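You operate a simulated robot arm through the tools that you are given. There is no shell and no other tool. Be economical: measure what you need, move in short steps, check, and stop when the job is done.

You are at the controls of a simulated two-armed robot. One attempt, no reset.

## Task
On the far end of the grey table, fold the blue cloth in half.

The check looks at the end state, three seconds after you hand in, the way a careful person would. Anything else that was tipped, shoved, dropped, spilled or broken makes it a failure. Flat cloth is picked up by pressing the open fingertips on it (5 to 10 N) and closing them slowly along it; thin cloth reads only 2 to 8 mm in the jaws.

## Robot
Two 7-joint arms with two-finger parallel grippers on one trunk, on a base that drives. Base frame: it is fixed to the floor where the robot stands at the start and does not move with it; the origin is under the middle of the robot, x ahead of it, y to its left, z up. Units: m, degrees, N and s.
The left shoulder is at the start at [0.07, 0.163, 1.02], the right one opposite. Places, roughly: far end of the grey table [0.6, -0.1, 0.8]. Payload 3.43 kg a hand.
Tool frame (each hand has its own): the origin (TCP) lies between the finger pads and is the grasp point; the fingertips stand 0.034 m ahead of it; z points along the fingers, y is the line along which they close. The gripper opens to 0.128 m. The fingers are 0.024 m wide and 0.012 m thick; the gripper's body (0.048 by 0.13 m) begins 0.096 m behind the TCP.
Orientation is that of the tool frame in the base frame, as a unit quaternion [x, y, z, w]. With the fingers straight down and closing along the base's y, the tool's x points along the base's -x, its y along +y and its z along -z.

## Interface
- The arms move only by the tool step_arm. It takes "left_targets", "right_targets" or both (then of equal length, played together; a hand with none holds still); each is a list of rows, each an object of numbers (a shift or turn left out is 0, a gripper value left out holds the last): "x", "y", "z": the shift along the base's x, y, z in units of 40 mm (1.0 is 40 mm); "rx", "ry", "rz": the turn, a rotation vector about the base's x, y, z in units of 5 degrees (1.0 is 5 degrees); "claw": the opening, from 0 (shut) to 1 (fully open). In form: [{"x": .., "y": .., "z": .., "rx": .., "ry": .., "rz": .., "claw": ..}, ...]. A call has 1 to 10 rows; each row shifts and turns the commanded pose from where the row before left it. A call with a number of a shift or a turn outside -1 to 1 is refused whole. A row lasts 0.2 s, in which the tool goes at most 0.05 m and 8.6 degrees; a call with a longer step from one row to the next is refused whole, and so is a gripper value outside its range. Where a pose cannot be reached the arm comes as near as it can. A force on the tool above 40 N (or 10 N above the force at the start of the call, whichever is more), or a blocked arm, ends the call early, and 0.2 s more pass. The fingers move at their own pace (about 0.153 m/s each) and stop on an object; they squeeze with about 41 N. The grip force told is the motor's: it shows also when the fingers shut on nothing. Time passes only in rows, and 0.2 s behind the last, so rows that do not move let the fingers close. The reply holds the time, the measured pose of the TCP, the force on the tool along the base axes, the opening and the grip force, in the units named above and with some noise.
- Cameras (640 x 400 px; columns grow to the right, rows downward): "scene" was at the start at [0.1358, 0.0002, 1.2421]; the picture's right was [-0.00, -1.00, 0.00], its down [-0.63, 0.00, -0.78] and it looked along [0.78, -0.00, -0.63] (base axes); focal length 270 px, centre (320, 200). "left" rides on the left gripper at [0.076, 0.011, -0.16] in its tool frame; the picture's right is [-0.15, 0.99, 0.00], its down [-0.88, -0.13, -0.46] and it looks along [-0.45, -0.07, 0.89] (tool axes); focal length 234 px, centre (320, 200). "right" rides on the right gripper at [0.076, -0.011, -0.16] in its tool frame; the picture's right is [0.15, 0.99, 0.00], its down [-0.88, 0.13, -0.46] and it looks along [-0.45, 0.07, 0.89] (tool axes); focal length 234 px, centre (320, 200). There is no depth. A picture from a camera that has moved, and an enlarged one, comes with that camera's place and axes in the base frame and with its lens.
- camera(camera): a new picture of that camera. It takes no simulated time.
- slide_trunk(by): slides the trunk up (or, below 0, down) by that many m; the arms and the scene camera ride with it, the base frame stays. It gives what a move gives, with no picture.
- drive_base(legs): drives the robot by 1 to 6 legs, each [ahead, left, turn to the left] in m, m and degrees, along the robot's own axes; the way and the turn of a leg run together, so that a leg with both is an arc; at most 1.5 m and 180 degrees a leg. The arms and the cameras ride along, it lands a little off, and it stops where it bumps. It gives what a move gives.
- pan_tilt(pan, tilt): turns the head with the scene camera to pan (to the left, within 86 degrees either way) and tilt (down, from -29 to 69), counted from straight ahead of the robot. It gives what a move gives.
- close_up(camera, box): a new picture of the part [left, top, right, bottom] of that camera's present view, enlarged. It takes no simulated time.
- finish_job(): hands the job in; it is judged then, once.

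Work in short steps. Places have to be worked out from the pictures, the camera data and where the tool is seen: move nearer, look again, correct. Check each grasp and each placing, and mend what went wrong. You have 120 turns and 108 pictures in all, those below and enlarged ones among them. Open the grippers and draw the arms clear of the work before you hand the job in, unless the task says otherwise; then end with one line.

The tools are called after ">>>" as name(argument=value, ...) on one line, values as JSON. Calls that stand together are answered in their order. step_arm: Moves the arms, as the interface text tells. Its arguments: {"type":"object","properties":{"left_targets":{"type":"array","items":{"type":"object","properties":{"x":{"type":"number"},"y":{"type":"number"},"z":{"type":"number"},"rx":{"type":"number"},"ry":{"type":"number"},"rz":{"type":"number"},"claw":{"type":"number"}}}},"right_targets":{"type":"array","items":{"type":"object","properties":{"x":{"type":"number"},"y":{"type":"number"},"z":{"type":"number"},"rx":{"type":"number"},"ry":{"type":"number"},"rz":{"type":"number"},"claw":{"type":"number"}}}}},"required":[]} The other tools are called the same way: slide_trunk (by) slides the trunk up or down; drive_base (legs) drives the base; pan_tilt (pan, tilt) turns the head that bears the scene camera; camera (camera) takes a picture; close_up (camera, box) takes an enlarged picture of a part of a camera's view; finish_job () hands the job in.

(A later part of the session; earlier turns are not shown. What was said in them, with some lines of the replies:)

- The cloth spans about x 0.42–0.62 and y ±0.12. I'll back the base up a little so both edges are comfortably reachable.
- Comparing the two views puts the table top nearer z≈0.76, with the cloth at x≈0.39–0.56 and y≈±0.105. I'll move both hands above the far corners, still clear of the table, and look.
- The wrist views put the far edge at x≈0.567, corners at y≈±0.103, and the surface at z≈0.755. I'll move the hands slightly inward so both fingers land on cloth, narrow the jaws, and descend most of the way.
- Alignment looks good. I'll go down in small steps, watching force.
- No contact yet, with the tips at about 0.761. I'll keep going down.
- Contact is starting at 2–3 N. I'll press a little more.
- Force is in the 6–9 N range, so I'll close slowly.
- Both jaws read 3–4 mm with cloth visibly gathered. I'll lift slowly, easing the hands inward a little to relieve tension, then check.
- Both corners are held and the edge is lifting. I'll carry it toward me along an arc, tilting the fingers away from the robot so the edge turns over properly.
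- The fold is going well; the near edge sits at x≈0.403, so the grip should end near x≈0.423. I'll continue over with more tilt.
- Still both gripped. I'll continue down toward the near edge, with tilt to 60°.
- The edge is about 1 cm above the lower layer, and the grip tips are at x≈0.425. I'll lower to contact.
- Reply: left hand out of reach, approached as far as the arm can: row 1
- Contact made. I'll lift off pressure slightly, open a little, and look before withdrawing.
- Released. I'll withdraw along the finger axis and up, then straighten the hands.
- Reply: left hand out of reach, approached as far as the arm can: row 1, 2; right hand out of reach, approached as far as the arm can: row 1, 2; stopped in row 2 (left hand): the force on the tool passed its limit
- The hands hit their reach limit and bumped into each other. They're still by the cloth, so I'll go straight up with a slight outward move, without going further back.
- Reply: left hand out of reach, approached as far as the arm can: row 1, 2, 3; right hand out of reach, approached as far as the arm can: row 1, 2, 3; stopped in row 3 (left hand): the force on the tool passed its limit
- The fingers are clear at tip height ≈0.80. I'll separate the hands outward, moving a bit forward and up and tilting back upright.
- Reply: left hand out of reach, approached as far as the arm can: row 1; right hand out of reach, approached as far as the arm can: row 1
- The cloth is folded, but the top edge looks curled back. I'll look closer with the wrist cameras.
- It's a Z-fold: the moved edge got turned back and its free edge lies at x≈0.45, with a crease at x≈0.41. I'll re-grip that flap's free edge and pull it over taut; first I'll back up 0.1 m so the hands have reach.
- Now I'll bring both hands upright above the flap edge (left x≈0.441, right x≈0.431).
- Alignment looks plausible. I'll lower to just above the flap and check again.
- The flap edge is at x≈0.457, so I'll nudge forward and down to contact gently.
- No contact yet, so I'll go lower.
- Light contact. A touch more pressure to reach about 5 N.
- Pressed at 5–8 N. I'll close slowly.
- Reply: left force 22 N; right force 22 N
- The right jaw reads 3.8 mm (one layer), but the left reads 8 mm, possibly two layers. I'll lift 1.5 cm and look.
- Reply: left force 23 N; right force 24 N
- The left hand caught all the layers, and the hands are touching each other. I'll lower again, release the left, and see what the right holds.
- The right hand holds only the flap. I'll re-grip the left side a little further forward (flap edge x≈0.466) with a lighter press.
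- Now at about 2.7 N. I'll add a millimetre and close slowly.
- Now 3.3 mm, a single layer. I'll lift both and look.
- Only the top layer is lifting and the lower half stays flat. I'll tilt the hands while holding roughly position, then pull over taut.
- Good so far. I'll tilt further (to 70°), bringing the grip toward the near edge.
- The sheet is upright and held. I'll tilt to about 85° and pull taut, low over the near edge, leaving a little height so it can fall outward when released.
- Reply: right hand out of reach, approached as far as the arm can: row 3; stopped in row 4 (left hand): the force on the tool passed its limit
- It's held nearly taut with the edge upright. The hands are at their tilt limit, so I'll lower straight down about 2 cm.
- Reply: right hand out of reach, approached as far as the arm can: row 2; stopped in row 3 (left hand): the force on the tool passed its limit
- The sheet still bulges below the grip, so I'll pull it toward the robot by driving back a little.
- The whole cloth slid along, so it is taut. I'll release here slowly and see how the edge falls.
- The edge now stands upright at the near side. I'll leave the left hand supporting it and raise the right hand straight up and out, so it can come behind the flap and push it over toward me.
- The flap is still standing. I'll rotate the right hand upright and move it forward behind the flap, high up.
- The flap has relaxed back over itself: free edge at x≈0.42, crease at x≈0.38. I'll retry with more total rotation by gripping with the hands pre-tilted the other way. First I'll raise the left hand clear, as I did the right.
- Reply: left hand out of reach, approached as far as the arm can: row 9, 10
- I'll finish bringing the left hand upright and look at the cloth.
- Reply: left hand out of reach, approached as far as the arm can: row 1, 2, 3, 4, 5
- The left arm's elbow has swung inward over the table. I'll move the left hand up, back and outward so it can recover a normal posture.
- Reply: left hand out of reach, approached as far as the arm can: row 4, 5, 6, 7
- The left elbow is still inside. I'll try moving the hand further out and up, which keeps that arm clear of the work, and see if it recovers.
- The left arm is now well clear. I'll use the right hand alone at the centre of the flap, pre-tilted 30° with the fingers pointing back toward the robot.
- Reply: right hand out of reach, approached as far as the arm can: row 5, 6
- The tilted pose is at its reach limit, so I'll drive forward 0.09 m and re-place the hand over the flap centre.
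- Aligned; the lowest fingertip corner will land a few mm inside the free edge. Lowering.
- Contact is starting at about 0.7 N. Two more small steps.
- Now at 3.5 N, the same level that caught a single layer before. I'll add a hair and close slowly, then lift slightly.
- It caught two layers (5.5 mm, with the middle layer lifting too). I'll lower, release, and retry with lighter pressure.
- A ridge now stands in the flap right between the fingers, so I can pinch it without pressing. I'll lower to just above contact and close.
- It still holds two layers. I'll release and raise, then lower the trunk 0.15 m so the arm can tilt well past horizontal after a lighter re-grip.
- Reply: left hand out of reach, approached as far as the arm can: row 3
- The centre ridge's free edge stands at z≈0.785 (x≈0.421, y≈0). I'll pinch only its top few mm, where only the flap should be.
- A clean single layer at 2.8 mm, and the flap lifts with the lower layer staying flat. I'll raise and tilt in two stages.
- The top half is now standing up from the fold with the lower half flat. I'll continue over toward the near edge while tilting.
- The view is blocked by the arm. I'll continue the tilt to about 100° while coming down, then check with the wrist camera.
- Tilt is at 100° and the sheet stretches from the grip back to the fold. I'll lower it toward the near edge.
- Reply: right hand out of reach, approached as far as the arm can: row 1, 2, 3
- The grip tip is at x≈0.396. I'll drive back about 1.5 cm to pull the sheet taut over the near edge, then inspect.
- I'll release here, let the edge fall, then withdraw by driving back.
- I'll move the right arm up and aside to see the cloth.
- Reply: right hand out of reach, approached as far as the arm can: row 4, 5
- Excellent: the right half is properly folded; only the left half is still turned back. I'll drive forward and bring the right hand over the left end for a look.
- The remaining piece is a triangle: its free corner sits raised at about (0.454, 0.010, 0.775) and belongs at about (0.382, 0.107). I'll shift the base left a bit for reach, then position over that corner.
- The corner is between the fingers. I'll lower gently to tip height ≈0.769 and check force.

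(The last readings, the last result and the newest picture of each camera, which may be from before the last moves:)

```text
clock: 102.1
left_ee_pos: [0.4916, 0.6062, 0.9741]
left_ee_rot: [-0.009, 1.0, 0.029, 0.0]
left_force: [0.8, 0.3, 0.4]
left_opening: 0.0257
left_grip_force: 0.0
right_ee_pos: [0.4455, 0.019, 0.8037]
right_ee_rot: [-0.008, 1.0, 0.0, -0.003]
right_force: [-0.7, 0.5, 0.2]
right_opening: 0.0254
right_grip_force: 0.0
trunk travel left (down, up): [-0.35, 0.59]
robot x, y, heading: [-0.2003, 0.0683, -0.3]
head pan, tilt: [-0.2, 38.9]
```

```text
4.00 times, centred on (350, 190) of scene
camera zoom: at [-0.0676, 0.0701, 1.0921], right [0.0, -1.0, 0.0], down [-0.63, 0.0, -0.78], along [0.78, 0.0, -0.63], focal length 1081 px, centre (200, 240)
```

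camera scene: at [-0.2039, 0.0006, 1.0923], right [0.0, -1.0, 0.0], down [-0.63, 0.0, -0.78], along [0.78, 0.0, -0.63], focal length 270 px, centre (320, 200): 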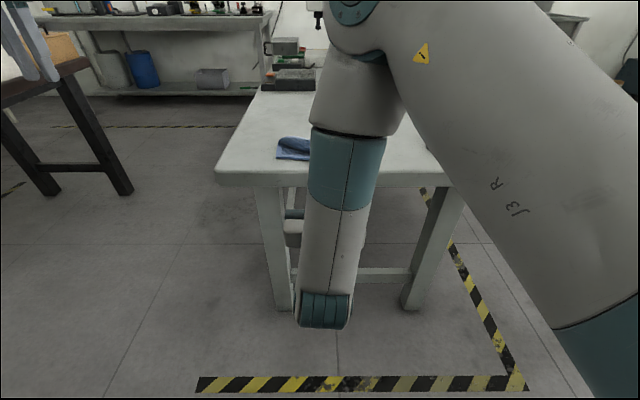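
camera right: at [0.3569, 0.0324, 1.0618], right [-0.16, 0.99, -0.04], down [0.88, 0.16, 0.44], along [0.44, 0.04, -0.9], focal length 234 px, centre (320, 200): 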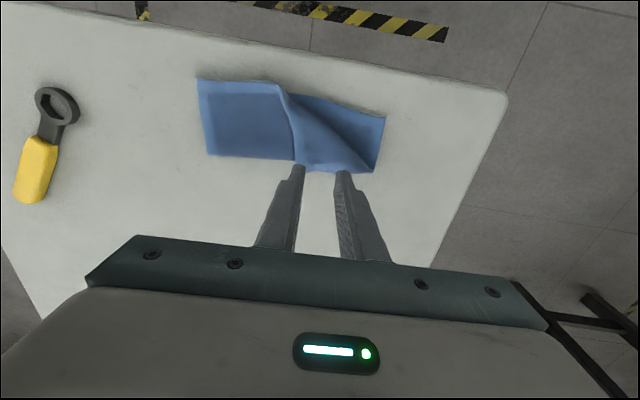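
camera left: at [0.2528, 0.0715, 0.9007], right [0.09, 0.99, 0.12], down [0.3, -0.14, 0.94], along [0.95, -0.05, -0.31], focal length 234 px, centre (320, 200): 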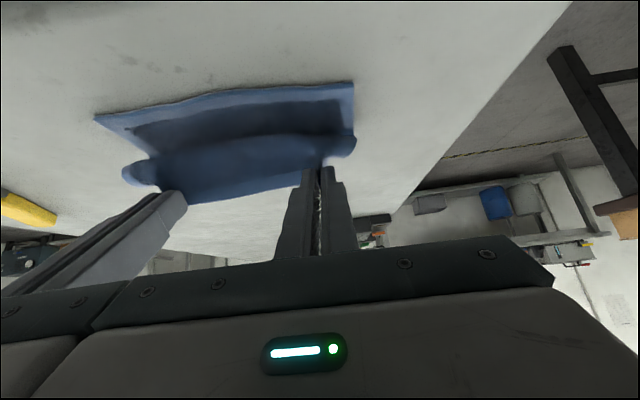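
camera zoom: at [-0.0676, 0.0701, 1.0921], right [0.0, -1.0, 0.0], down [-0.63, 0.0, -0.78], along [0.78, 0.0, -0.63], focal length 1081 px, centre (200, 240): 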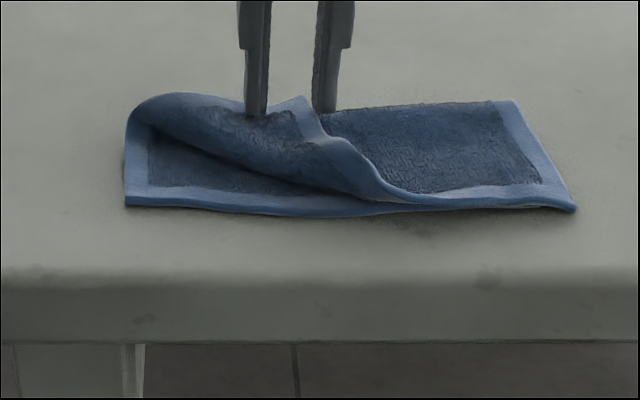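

The fingers straddle the raised corner with no load. Closing slowly, then a small lift.

>>> step_arm(right_targets=[{"claw": 0.16}, {"claw": 0.13}, {"claw": 0.1}, {"claw": 0.07}, {"claw": 0.04}, {"claw": 0}, {}, {}, {"z": 0.3}, {"z": 0.3}])

>>> close_up(camera="scene", box=[270, 140, 430, 240])

```text
clock: 104.3
left_ee_pos: [0.4929, 0.6053, 0.9732]
left_ee_rot: [-0.009, 1.0, 0.03, 0.001]
left_force: [0.9, 1.3, 0.1]
left_opening: 0.0258
left_grip_force: 0.1
right_ee_pos: [0.4443, 0.0178, 0.8289]
right_ee_rot: [-0.009, 1.0, 0.0, -0.003]
right_force: [-0.2, -0.1, 0.3]
right_opening: 0.0001
right_grip_force: 33.3
trunk travel left (down, up): [-0.35, 0.59]
robot x, y, heading: [-0.2066, 0.0678, 0.1]
head pan, tilt: [-0.2, 38.9]
```

```text
4.00 times, centred on (350, 190) of scene
camera zoom: at [-0.0677, 0.0702, 1.0921], right [0.0, -1.0, 0.0], down [-0.63, 0.0, -0.78], along [0.78, 0.0, -0.63], focal length 1081 px, centre (200, 240)
```

zoom: 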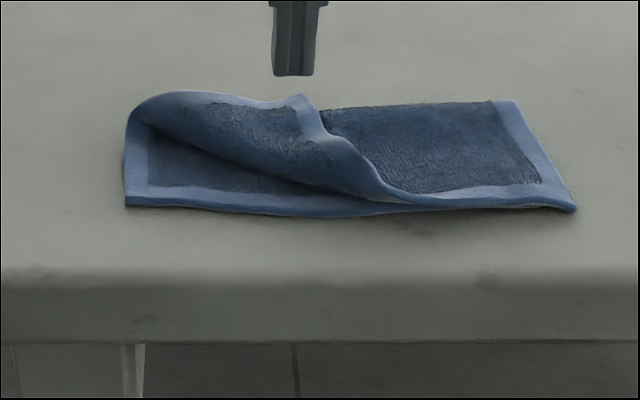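

Missed, as the jaws slid over it. I'll reopen, shift so both fingers land on the flap just inside the corner, and press lightly.

>>> step_arm(right_targets=[{"y": 0.36, "claw": 0.23}, {"z": -0.3}, {"z": -0.3}, {"z": -0.1}, {"z": -0.06}, {}])

>>> step_arm(right_targets=[{"z": -0.05}, {"z": -0.03}, {}])

```text
clock: 105.7
left_ee_pos: [0.4917, 0.6052, 0.9743]
left_ee_rot: [-0.01, 1.0, 0.029, 0.001]
left_force: [0.4, 0.0, 0.1]
left_opening: 0.0256
left_grip_force: 0.1
right_ee_pos: [0.4448, 0.0332, 0.7983]
right_ee_rot: [-0.009, 1.0, 0.0, -0.004]
right_force: [-0.3, -0.5, 1.0]
right_opening: 0.0296
right_grip_force: 0.0
trunk travel left (down, up): [-0.35, 0.59]
robot x, y, heading: [-0.2049, 0.0676, -0.4]
head pan, tilt: [-0.2, 38.9]
```

```text
clock: 106.5
left_ee_pos: [0.4925, 0.6063, 0.9749]
left_ee_rot: [-0.01, 0.999, 0.031, 0.001]
left_force: [0.3, -0.3, 0.2]
left_opening: 0.0257
left_grip_force: 0.1
right_ee_pos: [0.4442, 0.0327, 0.7954]
right_ee_rot: [-0.008, 1.0, 0.001, -0.003]
right_force: [-0.4, 0.2, 2.6]
right_opening: 0.0295
right_grip_force: 0.1
trunk travel left (down, up): [-0.35, 0.59]
robot x, y, heading: [-0.1982, 0.0688, -0.1]
head pan, tilt: [-0.2, 38.9]
```

At 2.6 N, similar to the earlier single-layer success. Closing slowly.

>>> step_arm(right_targets=[{"claw": 0.2}, {"claw": 0.17}, {"claw": 0.14}, {"claw": 0.11}, {"claw": 0.08}, {"claw": 0.05}, {"claw": 0.02}, {"claw": 0}, {}, {}])

```text
clock: 108.7
left_ee_pos: [0.4931, 0.6061, 0.9747]
left_ee_rot: [-0.01, 1.0, 0.03, 0.001]
left_force: [-0.1, 0.2, -0.7]
left_opening: 0.0255
left_grip_force: 0.1
right_ee_pos: [0.4447, 0.034, 0.796]
right_ee_rot: [-0.008, 1.0, 0.0, -0.003]
right_force: [0.3, 0.0, 2.3]
right_opening: 0.0057
right_grip_force: 40.2
trunk travel left (down, up): [-0.35, 0.59]
robot x, y, heading: [-0.2052, 0.0706, 0.1]
head pan, tilt: [-0.2, 38.9]
```

>>> step_arm(right_targets=[{"z": 0.2}, {"z": 0.3}, {"z": 0.3}, {}])

>>> close_up(camera="scene", box=[270, 140, 430, 240])

```text
clock: 109.7
left_ee_pos: [0.4926, 0.6053, 0.9746]
left_ee_rot: [-0.01, 1.0, 0.03, 0.001]
left_force: [-0.2, -0.2, -0.1]
left_opening: 0.0254
left_grip_force: 0.0
right_ee_pos: [0.4451, 0.0319, 0.8268]
right_ee_rot: [-0.009, 1.0, 0.0, -0.004]
right_force: [0.0, -0.2, -0.2]
right_opening: 0.0056
right_grip_force: 39.9
trunk travel left (down, up): [-0.35, 0.59]
robot x, y, heading: [-0.2036, 0.071, -0.0]
head pan, tilt: [-0.2, 38.9]
```

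```text
4.00 times, centred on (350, 190) of scene
camera zoom: at [-0.0675, 0.0701, 1.0921], right [0.0, -1.0, 0.0], down [-0.63, 0.0, -0.78], along [0.78, 0.0, -0.63], focal length 1081 px, centre (200, 240)
```

zoom: 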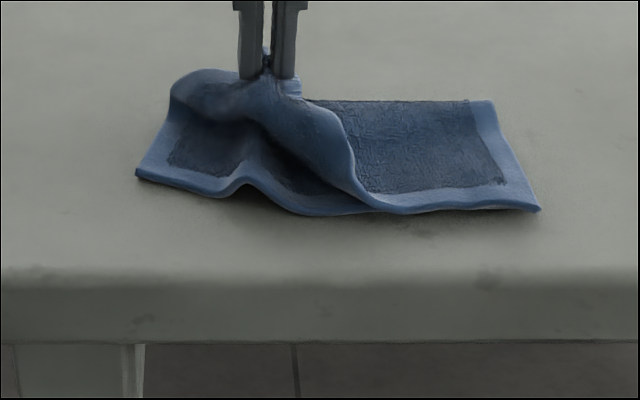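

All layers were caught, but as before releasing should leave a standing ridge whose top is only the flap. I'll lower, release, rise to tip z≈0.775, and pinch the ridge top.

>>> step_arm(right_targets=[{"z": -0.3}, {"z": -0.3}, {"z": -0.12}, {"claw": 0.06}, {"claw": 0.12}, {"claw": 0.19}, {"z": 0.2}, {"z": 0.12}, {}])

>>> close_up(camera="scene", box=[270, 140, 430, 240])

```text
clock: 111.7
left_ee_pos: [0.4938, 0.6056, 0.9751]
left_ee_rot: [-0.009, 1.0, 0.029, 0.001]
left_force: [0.0, -0.1, 0.4]
left_opening: 0.0255
left_grip_force: 0.0
right_ee_pos: [0.4427, 0.0337, 0.8103]
right_ee_rot: [-0.008, 1.0, 0.0, -0.003]
right_force: [0.8, 0.4, 0.3]
right_opening: 0.0243
right_grip_force: 0.0
trunk travel left (down, up): [-0.35, 0.59]
robot x, y, heading: [-0.2063, 0.0699, -0.3]
head pan, tilt: [-0.2, 38.9]
```

```text
4.00 times, centred on (350, 190) of scene
camera zoom: at [-0.0675, 0.0701, 1.0921], right [0.0, -1.0, 0.0], down [-0.63, 0.0, -0.78], along [0.78, 0.0, -0.63], focal length 1081 px, centre (200, 240)
```

zoom: 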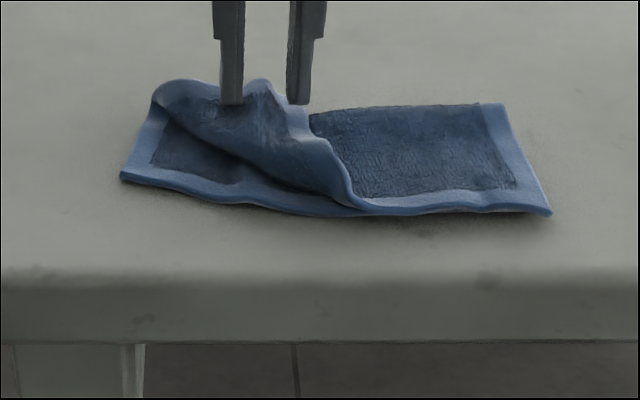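

A ridge stands up to z≈0.789 between the fingers. I'll rise 4 mm and pinch its top, then lift a little.

>>> step_arm(right_targets=[{"z": 0.1}, {"claw": 0.15}, {"claw": 0.11}, {"claw": 0.07}, {"claw": 0.03}, {"claw": 0}, {}, {}, {"z": 0.3}, {"z": 0.3}])

>>> close_up(camera="scene", box=[270, 140, 430, 240])

```text
clock: 113.9
left_ee_pos: [0.493, 0.6048, 0.9738]
left_ee_rot: [-0.01, 0.999, 0.03, 0.001]
left_force: [0.4, -0.6, 0.1]
left_opening: 0.0255
left_grip_force: 0.1
right_ee_pos: [0.444, 0.0328, 0.8403]
right_ee_rot: [-0.009, 1.0, 0.0, -0.003]
right_force: [0.4, -0.7, 0.0]
right_opening: 0.0
right_grip_force: 32.8
trunk travel left (down, up): [-0.35, 0.59]
robot x, y, heading: [-0.2034, 0.0714, -0.3]
head pan, tilt: [-0.2, 38.9]
```

```text
4.00 times, centred on (350, 190) of scene
camera zoom: at [-0.0677, 0.0702, 1.0921], right [0.0, -1.0, 0.0], down [-0.63, 0.0, -0.78], along [0.78, 0.0, -0.63], focal length 1081 px, centre (200, 240)
```

zoom: 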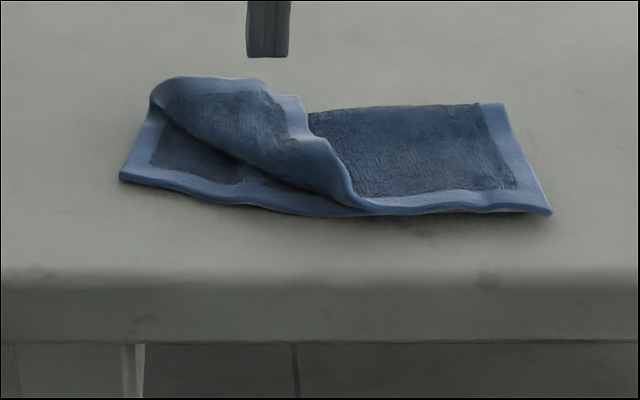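

Too high; it slipped off. I'll retry about 7 mm lower and judge by the jaw reading.

>>> step_arm(right_targets=[{"claw": 0.2}, {"z": -0.4}, {"z": -0.43}, {"claw": 0.15}, {"claw": 0.11}, {"claw": 0.07}, {"claw": 0.03}, {"claw": 0}, {}, {}])

```text
clock: 116.1
left_ee_pos: [0.4922, 0.6067, 0.9748]
left_ee_rot: [-0.01, 0.999, 0.03, 0.0]
left_force: [0.4, -0.2, 0.4]
left_opening: 0.0256
left_grip_force: 0.0
right_ee_pos: [0.446, 0.0331, 0.8061]
right_ee_rot: [-0.008, 1.0, 0.0, -0.004]
right_force: [0.9, -1.0, 0.8]
right_opening: 0.0034
right_grip_force: 38.0
trunk travel left (down, up): [-0.35, 0.59]
robot x, y, heading: [-0.208, 0.0688, 0.0]
head pan, tilt: [-0.2, 38.9]
```

3.4 mm, likely a single layer. I'll lift and look.

>>> step_arm(right_targets=[{"z": 0.2}, {"z": 0.3}, {"z": 0.3}, {"z": 0.2}, {}])

>>> close_up(camera="scene", box=[270, 140, 430, 240])

```text
clock: 117.3
left_ee_pos: [0.4922, 0.6056, 0.9745]
left_ee_rot: [-0.01, 1.0, 0.029, 0.001]
left_force: [-0.1, 0.5, -0.5]
left_opening: 0.0256
left_grip_force: 0.0
right_ee_pos: [0.4455, 0.0336, 0.8464]
right_ee_rot: [-0.008, 1.0, 0.0, -0.004]
right_force: [0.1, 0.5, -0.1]
right_opening: 0.0033
right_grip_force: 38.0
trunk travel left (down, up): [-0.35, 0.59]
robot x, y, heading: [-0.2042, 0.0689, -0.2]
head pan, tilt: [-0.2, 38.9]
```

```text
4.00 times, centred on (350, 190) of scene
camera zoom: at [-0.0675, 0.0701, 1.0921], right [0.0, -1.0, 0.0], down [-0.63, 0.0, -0.78], along [0.78, 0.0, -0.63], focal length 1081 px, centre (200, 240)
```

zoom: 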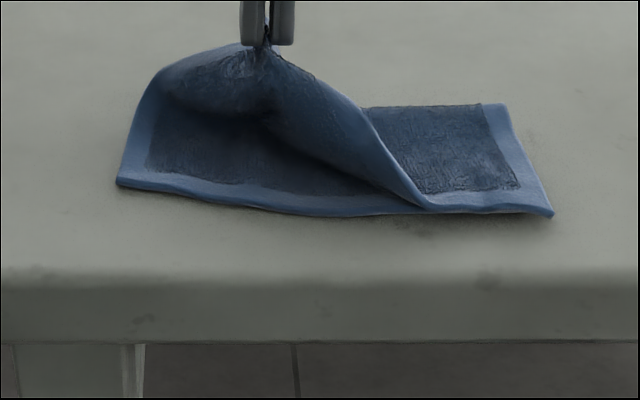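

Only the flap is lifted. I'll carry it diagonally toward the near-left corner, tilting as before.

>>> step_arm(right_targets=[{"x": -0.083, "y": 0.075, "ry": -1}, {"x": -0.083, "y": 0.075, "ry": -1}, {"x": -0.083, "y": 0.075, "ry": -1}, {"x": -0.083, "y": 0.075, "ry": -1}, {"x": -0.083, "y": 0.075, "z": -0.03, "ry": -1}, {"x": -0.083, "y": 0.075, "z": -0.03, "ry": -1}, {"x": -0.083, "y": 0.075, "z": -0.03, "ry": -1}, {"x": -0.083, "y": 0.075, "z": -0.03, "ry": -1}, {"x": -0.083, "y": 0.075, "z": -0.03, "ry": -1}, {}])

>>> step_arm(right_targets=[{"x": -0.117, "y": 0.089, "z": -0.05, "ry": -1}, {"x": -0.117, "y": 0.089, "z": -0.1, "ry": -1}, {"x": -0.117, "y": 0.089, "z": -0.12, "ry": -1}, {"x": -0.117, "y": 0.089, "z": -0.12, "ry": -1}, {"x": -0.117, "y": 0.089, "z": -0.12, "ry": -1}, {"x": -0.117, "y": 0.089, "z": -0.12, "ry": -1}, {"x": -0.117, "y": 0.089, "z": -0.12, "ry": -1}, {"x": -0.117, "y": 0.089, "z": -0.12, "ry": -1}, {"x": -0.117, "y": 0.089, "z": -0.12, "ry": -1}, {}])

>>> camera(camera="scene")

```text
clock: 119.5
left_ee_pos: [0.4926, 0.6059, 0.9742]
left_ee_rot: [-0.009, 0.999, 0.03, 0.001]
left_force: [0.4, -0.8, 0.1]
left_opening: 0.0257
left_grip_force: 0.0
right_ee_pos: [0.4161, 0.061, 0.8408]
right_ee_rot: [-0.008, 0.925, -0.003, 0.381]
right_force: [-1.2, -0.1, -0.5]
right_opening: 0.0036
right_grip_force: 37.4
trunk travel left (down, up): [-0.35, 0.59]
robot x, y, heading: [-0.2003, 0.0704, -0.0]
head pan, tilt: [-0.2, 38.9]
```

```text
clock: 121.7
left_ee_pos: [0.4927, 0.6046, 0.9743]
left_ee_rot: [-0.008, 1.0, 0.029, 0.0]
left_force: [0.8, -0.6, 1.2]
left_opening: 0.0255
left_grip_force: 0.0
right_ee_pos: [0.3738, 0.0916, 0.8012]
right_ee_rot: [-0.005, 0.709, -0.006, 0.705]
right_force: [-0.5, -0.3, 0.7]
right_opening: 0.0033
right_grip_force: 37.9
trunk travel left (down, up): [-0.35, 0.59]
robot x, y, heading: [-0.2021, 0.071, -0.2]
head pan, tilt: [-0.2, 38.9]
```

```text
8 pictures are left
camera scene: at [-0.0673, 0.0695, 1.0921], right [0.0, -1.0, 0.0], down [-0.63, 0.0, -0.78], along [0.78, 0.0, -0.63], focal length 270 px, centre (320, 200)
```

scene: 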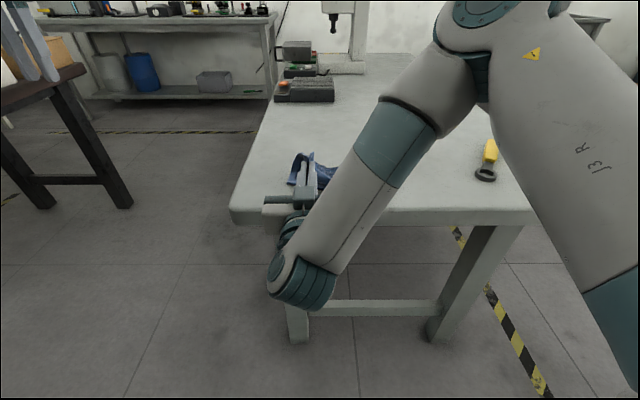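

Good, held at 90°. I'll tilt a little further and lower while pulling slightly outward.

>>> step_arm(right_targets=[{"x": -0.1, "y": 0.1, "z": -0.1, "ry": -1}, {"x": -0.1, "y": 0.1, "z": -0.15, "ry": -1}, {"z": -0.15, "ry": -1}, {}])

>>> close_up(camera="scene", box=[260, 130, 388, 210])

```text
clock: 122.7
left_ee_pos: [0.4924, 0.6056, 0.9739]
left_ee_rot: [-0.01, 1.0, 0.03, 0.001]
left_force: [0.8, 0.3, 0.6]
left_opening: 0.0256
left_grip_force: 0.1
right_ee_pos: [0.3918, 0.0924, 0.8046]
right_ee_rot: [0.004, 0.613, -0.009, 0.79]
right_force: [-0.2, -0.4, -0.4]
right_opening: 0.0036
right_grip_force: 38.1
right hand out of reach, approached as far as the arm can: row 3
trunk travel left (down, up): [-0.35, 0.59]
robot x, y, heading: [-0.2033, 0.0701, -0.4]
head pan, tilt: [-0.2, 38.9]
```

```text
5.00 times, centred on (324, 170) of scene
camera zoom: at [-0.0679, 0.0704, 1.0922], right [0.0, -1.0, 0.0], down [-0.63, 0.0, -0.78], along [0.78, 0.0, -0.63], focal length 1352 px, centre (300, 350)
```

zoom: 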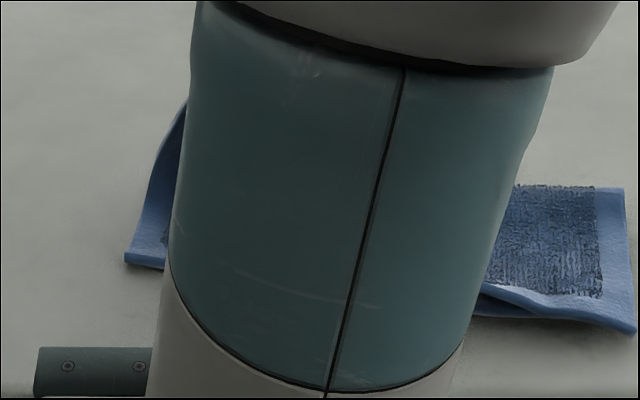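

Tilted to 104°, but the reach limit pushed the hand forward and up. I'll lower a bit, then use the base to pull back.

>>> step_arm(right_targets=[{"z": -0.25}, {"z": -0.25}, {}])

```text
clock: 123.5
left_ee_pos: [0.4924, 0.6062, 0.9738]
left_ee_rot: [-0.009, 1.0, 0.03, 0.0]
left_force: [0.7, 0.2, 0.9]
left_opening: 0.0257
left_grip_force: 0.0
right_ee_pos: [0.3971, 0.1023, 0.7914]
right_ee_rot: [-0.002, 0.614, -0.009, 0.789]
right_force: [-0.5, -0.1, 0.4]
right_opening: 0.0032
right_grip_force: 38.0
right hand out of reach, approached as far as the arm can: row 1, 2
trunk travel left (down, up): [-0.35, 0.59]
robot x, y, heading: [-0.2038, 0.071, 0.2]
head pan, tilt: [-0.2, 38.9]
```

>>> drive_base(legs=[[-0.026, 0, 0]])

>>> step_arm(right_targets=[{"claw": 0.05}, {"claw": 0.1}, {"claw": 0.15}, {"claw": 0.2}, {}])

>>> drive_base(legs=[[-0.12, 0, 0]])

>>> step_arm(right_targets=[{"z": 0.7, "y": -0.3, "ry": 1}, {"z": 0.7, "y": -0.7, "ry": 1}, {"y": -0.9, "z": 0.4, "ry": 1}, {"y": -0.9, "z": 0.2, "ry": 1}, {"y": -0.9, "ry": 1}, {"y": -0.9, "ry": 1}, {"y": -0.9, "ry": 1}, {"y": -0.5, "ry": 1}, {"ry": 1}, {"ry": 1}])

>>> camera(camera="scene")

```text
clock: 124.3
left_ee_pos: [0.4662, 0.6058, 0.9749]
left_ee_rot: [-0.01, 1.0, 0.03, 0.002]
left_force: [-0.7, 0.0, 0.7]
left_opening: 0.0257
left_grip_force: 0.1
right_ee_pos: [0.3693, 0.1036, 0.7917]
right_ee_rot: [-0.002, 0.614, -0.009, 0.79]
right_force: [0.3, 0.2, 1.0]
right_opening: 0.0034
right_grip_force: 37.7
trunk travel left (down, up): [-0.35, 0.59]
robot x, y, heading: [-0.2329, 0.0708, 0.1]
head pan, tilt: [-0.2, 38.9]
```

```text
clock: 125.5
left_ee_pos: [0.4667, 0.6066, 0.9742]
left_ee_rot: [-0.009, 1.0, 0.03, 0.001]
left_force: [-0.5, -0.2, -0.1]
left_opening: 0.0256
left_grip_force: 0.1
right_ee_pos: [0.3712, 0.1028, 0.7926]
right_ee_rot: [-0.001, 0.615, -0.009, 0.789]
right_force: [0.6, 0.0, 0.2]
right_opening: 0.0255
right_grip_force: 0.1
trunk travel left (down, up): [-0.35, 0.59]
robot x, y, heading: [-0.2307, 0.0697, -0.1]
head pan, tilt: [-0.2, 38.9]
```

```text
clock: 126.8
left_ee_pos: [0.3422, 0.6091, 0.975]
left_ee_rot: [-0.012, 0.999, 0.03, 0.001]
left_force: [-0.6, 0.2, -0.3]
left_opening: 0.0257
left_grip_force: 0.0
right_ee_pos: [0.2494, 0.1052, 0.7929]
right_ee_rot: [-0.003, 0.613, -0.007, 0.79]
right_force: [-0.4, -0.1, 0.9]
right_opening: 0.0257
right_grip_force: 0.0
trunk travel left (down, up): [-0.35, 0.59]
robot x, y, heading: [-0.3509, 0.0688, 0.4]
head pan, tilt: [-0.2, 38.9]
```

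```text
clock: 129.0
left_ee_pos: [0.342, 0.6089, 0.9745]
left_ee_rot: [-0.012, 0.999, 0.03, 0.001]
left_force: [-0.3, 1.2, -0.3]
left_opening: 0.0255
left_grip_force: 0.0
right_ee_pos: [0.2497, -0.1343, 0.8717]
right_ee_rot: [-0.005, 0.891, -0.006, 0.455]
right_force: [0.7, -1.0, -0.9]
right_opening: 0.0256
right_grip_force: 0.0
trunk travel left (down, up): [-0.35, 0.59]
robot x, y, heading: [-0.3506, 0.0706, 0.4]
head pan, tilt: [-0.2, 38.9]
```

```text
6 pictures are left
camera scene: at [-0.2147, 0.0703, 1.0921], right [0.0, -1.0, 0.0], down [-0.63, 0.0, -0.78], along [0.78, 0.0, -0.63], focal length 270 px, centre (320, 200)
```

scene: 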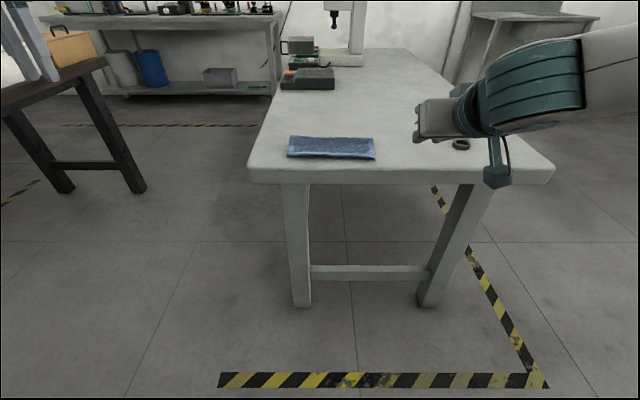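

That looks like a full fold. I'll zoom in to verify.

>>> close_up(camera="scene", box=[280, 120, 384, 180])

```text
6.15 times, centred on (332, 150) of scene
camera zoom: at [-0.2147, 0.0703, 1.0921], right [0.0, -1.0, 0.0], down [-0.63, 0.0, -0.78], along [0.78, 0.0, -0.63], focal length 1664 px, centre (246, 508)
```

zoom: 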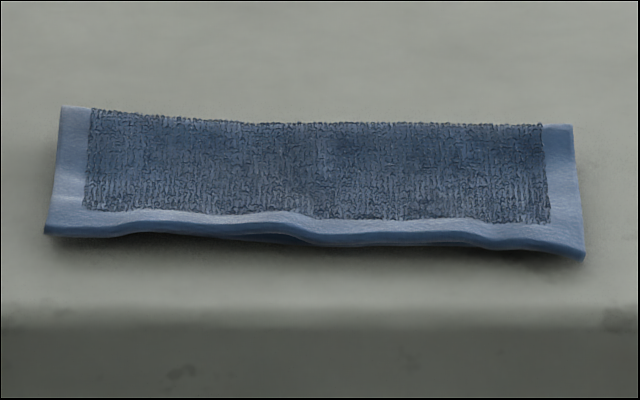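

A clean half fold with the edges aligned. I'll open the grippers and draw the right hand up and clear, then do one last check.

>>> step_arm(right_targets=[{"z": 0.7, "y": -0.3, "claw": 1}, {"z": 0.7, "y": -0.3}, {"z": 0.5, "y": -0.3}, {}, {}], left_targets=[{"claw": 1}, {}, {}, {}, {}])

>>> drive_base(legs=[[-0.1, 0, 0]])

>>> camera(camera="scene")

```text
clock: 130.2
left_ee_pos: [0.3418, 0.6098, 0.9747]
left_ee_rot: [-0.012, 0.999, 0.03, 0.001]
left_force: [-0.3, 0.7, -0.6]
left_opening: 0.1278
left_grip_force: 0.1
right_ee_pos: [0.2486, -0.1713, 0.9479]
right_ee_rot: [-0.006, 0.89, -0.005, 0.455]
right_force: [-0.5, 0.0, 1.1]
right_opening: 0.128
right_grip_force: 0.2
trunk travel left (down, up): [-0.35, 0.59]
robot x, y, heading: [-0.3531, 0.0728, 0.2]
head pan, tilt: [-0.2, 38.9]
```

```text
clock: 131.3
left_ee_pos: [0.2392, 0.6083, 0.9747]
left_ee_rot: [-0.012, 0.999, 0.03, 0.001]
left_force: [-0.4, -0.2, 0.0]
left_opening: 0.1279
left_grip_force: 0.0
right_ee_pos: [0.1453, -0.1712, 0.9476]
right_ee_rot: [-0.006, 0.889, -0.005, 0.457]
right_force: [-0.6, -0.2, -0.1]
right_opening: 0.1281
right_grip_force: 0.1
trunk travel left (down, up): [-0.35, 0.59]
robot x, y, heading: [-0.4526, 0.0692, 0.3]
head pan, tilt: [-0.2, 38.9]
```

```text
4 pictures are left
camera scene: at [-0.3184, 0.0698, 1.0923], right [0.0, -1.0, 0.0], down [-0.63, 0.0, -0.78], along [0.78, 0.0, -0.63], focal length 270 px, centre (320, 200)
```

scene: 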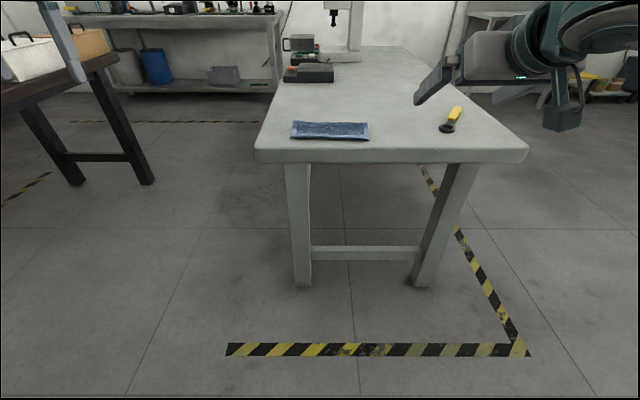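

The cloth lies folded in half, the wrench and other items are undisturbed, and the arms are clear with the grippers open. Handing in.

>>> finish_job()

```text
The job is handed in.
```

The blue cloth is folded in half on the table, with its edges lined up; both grippers are open and clear, and the last picture shows nothing else on the table disturbed.
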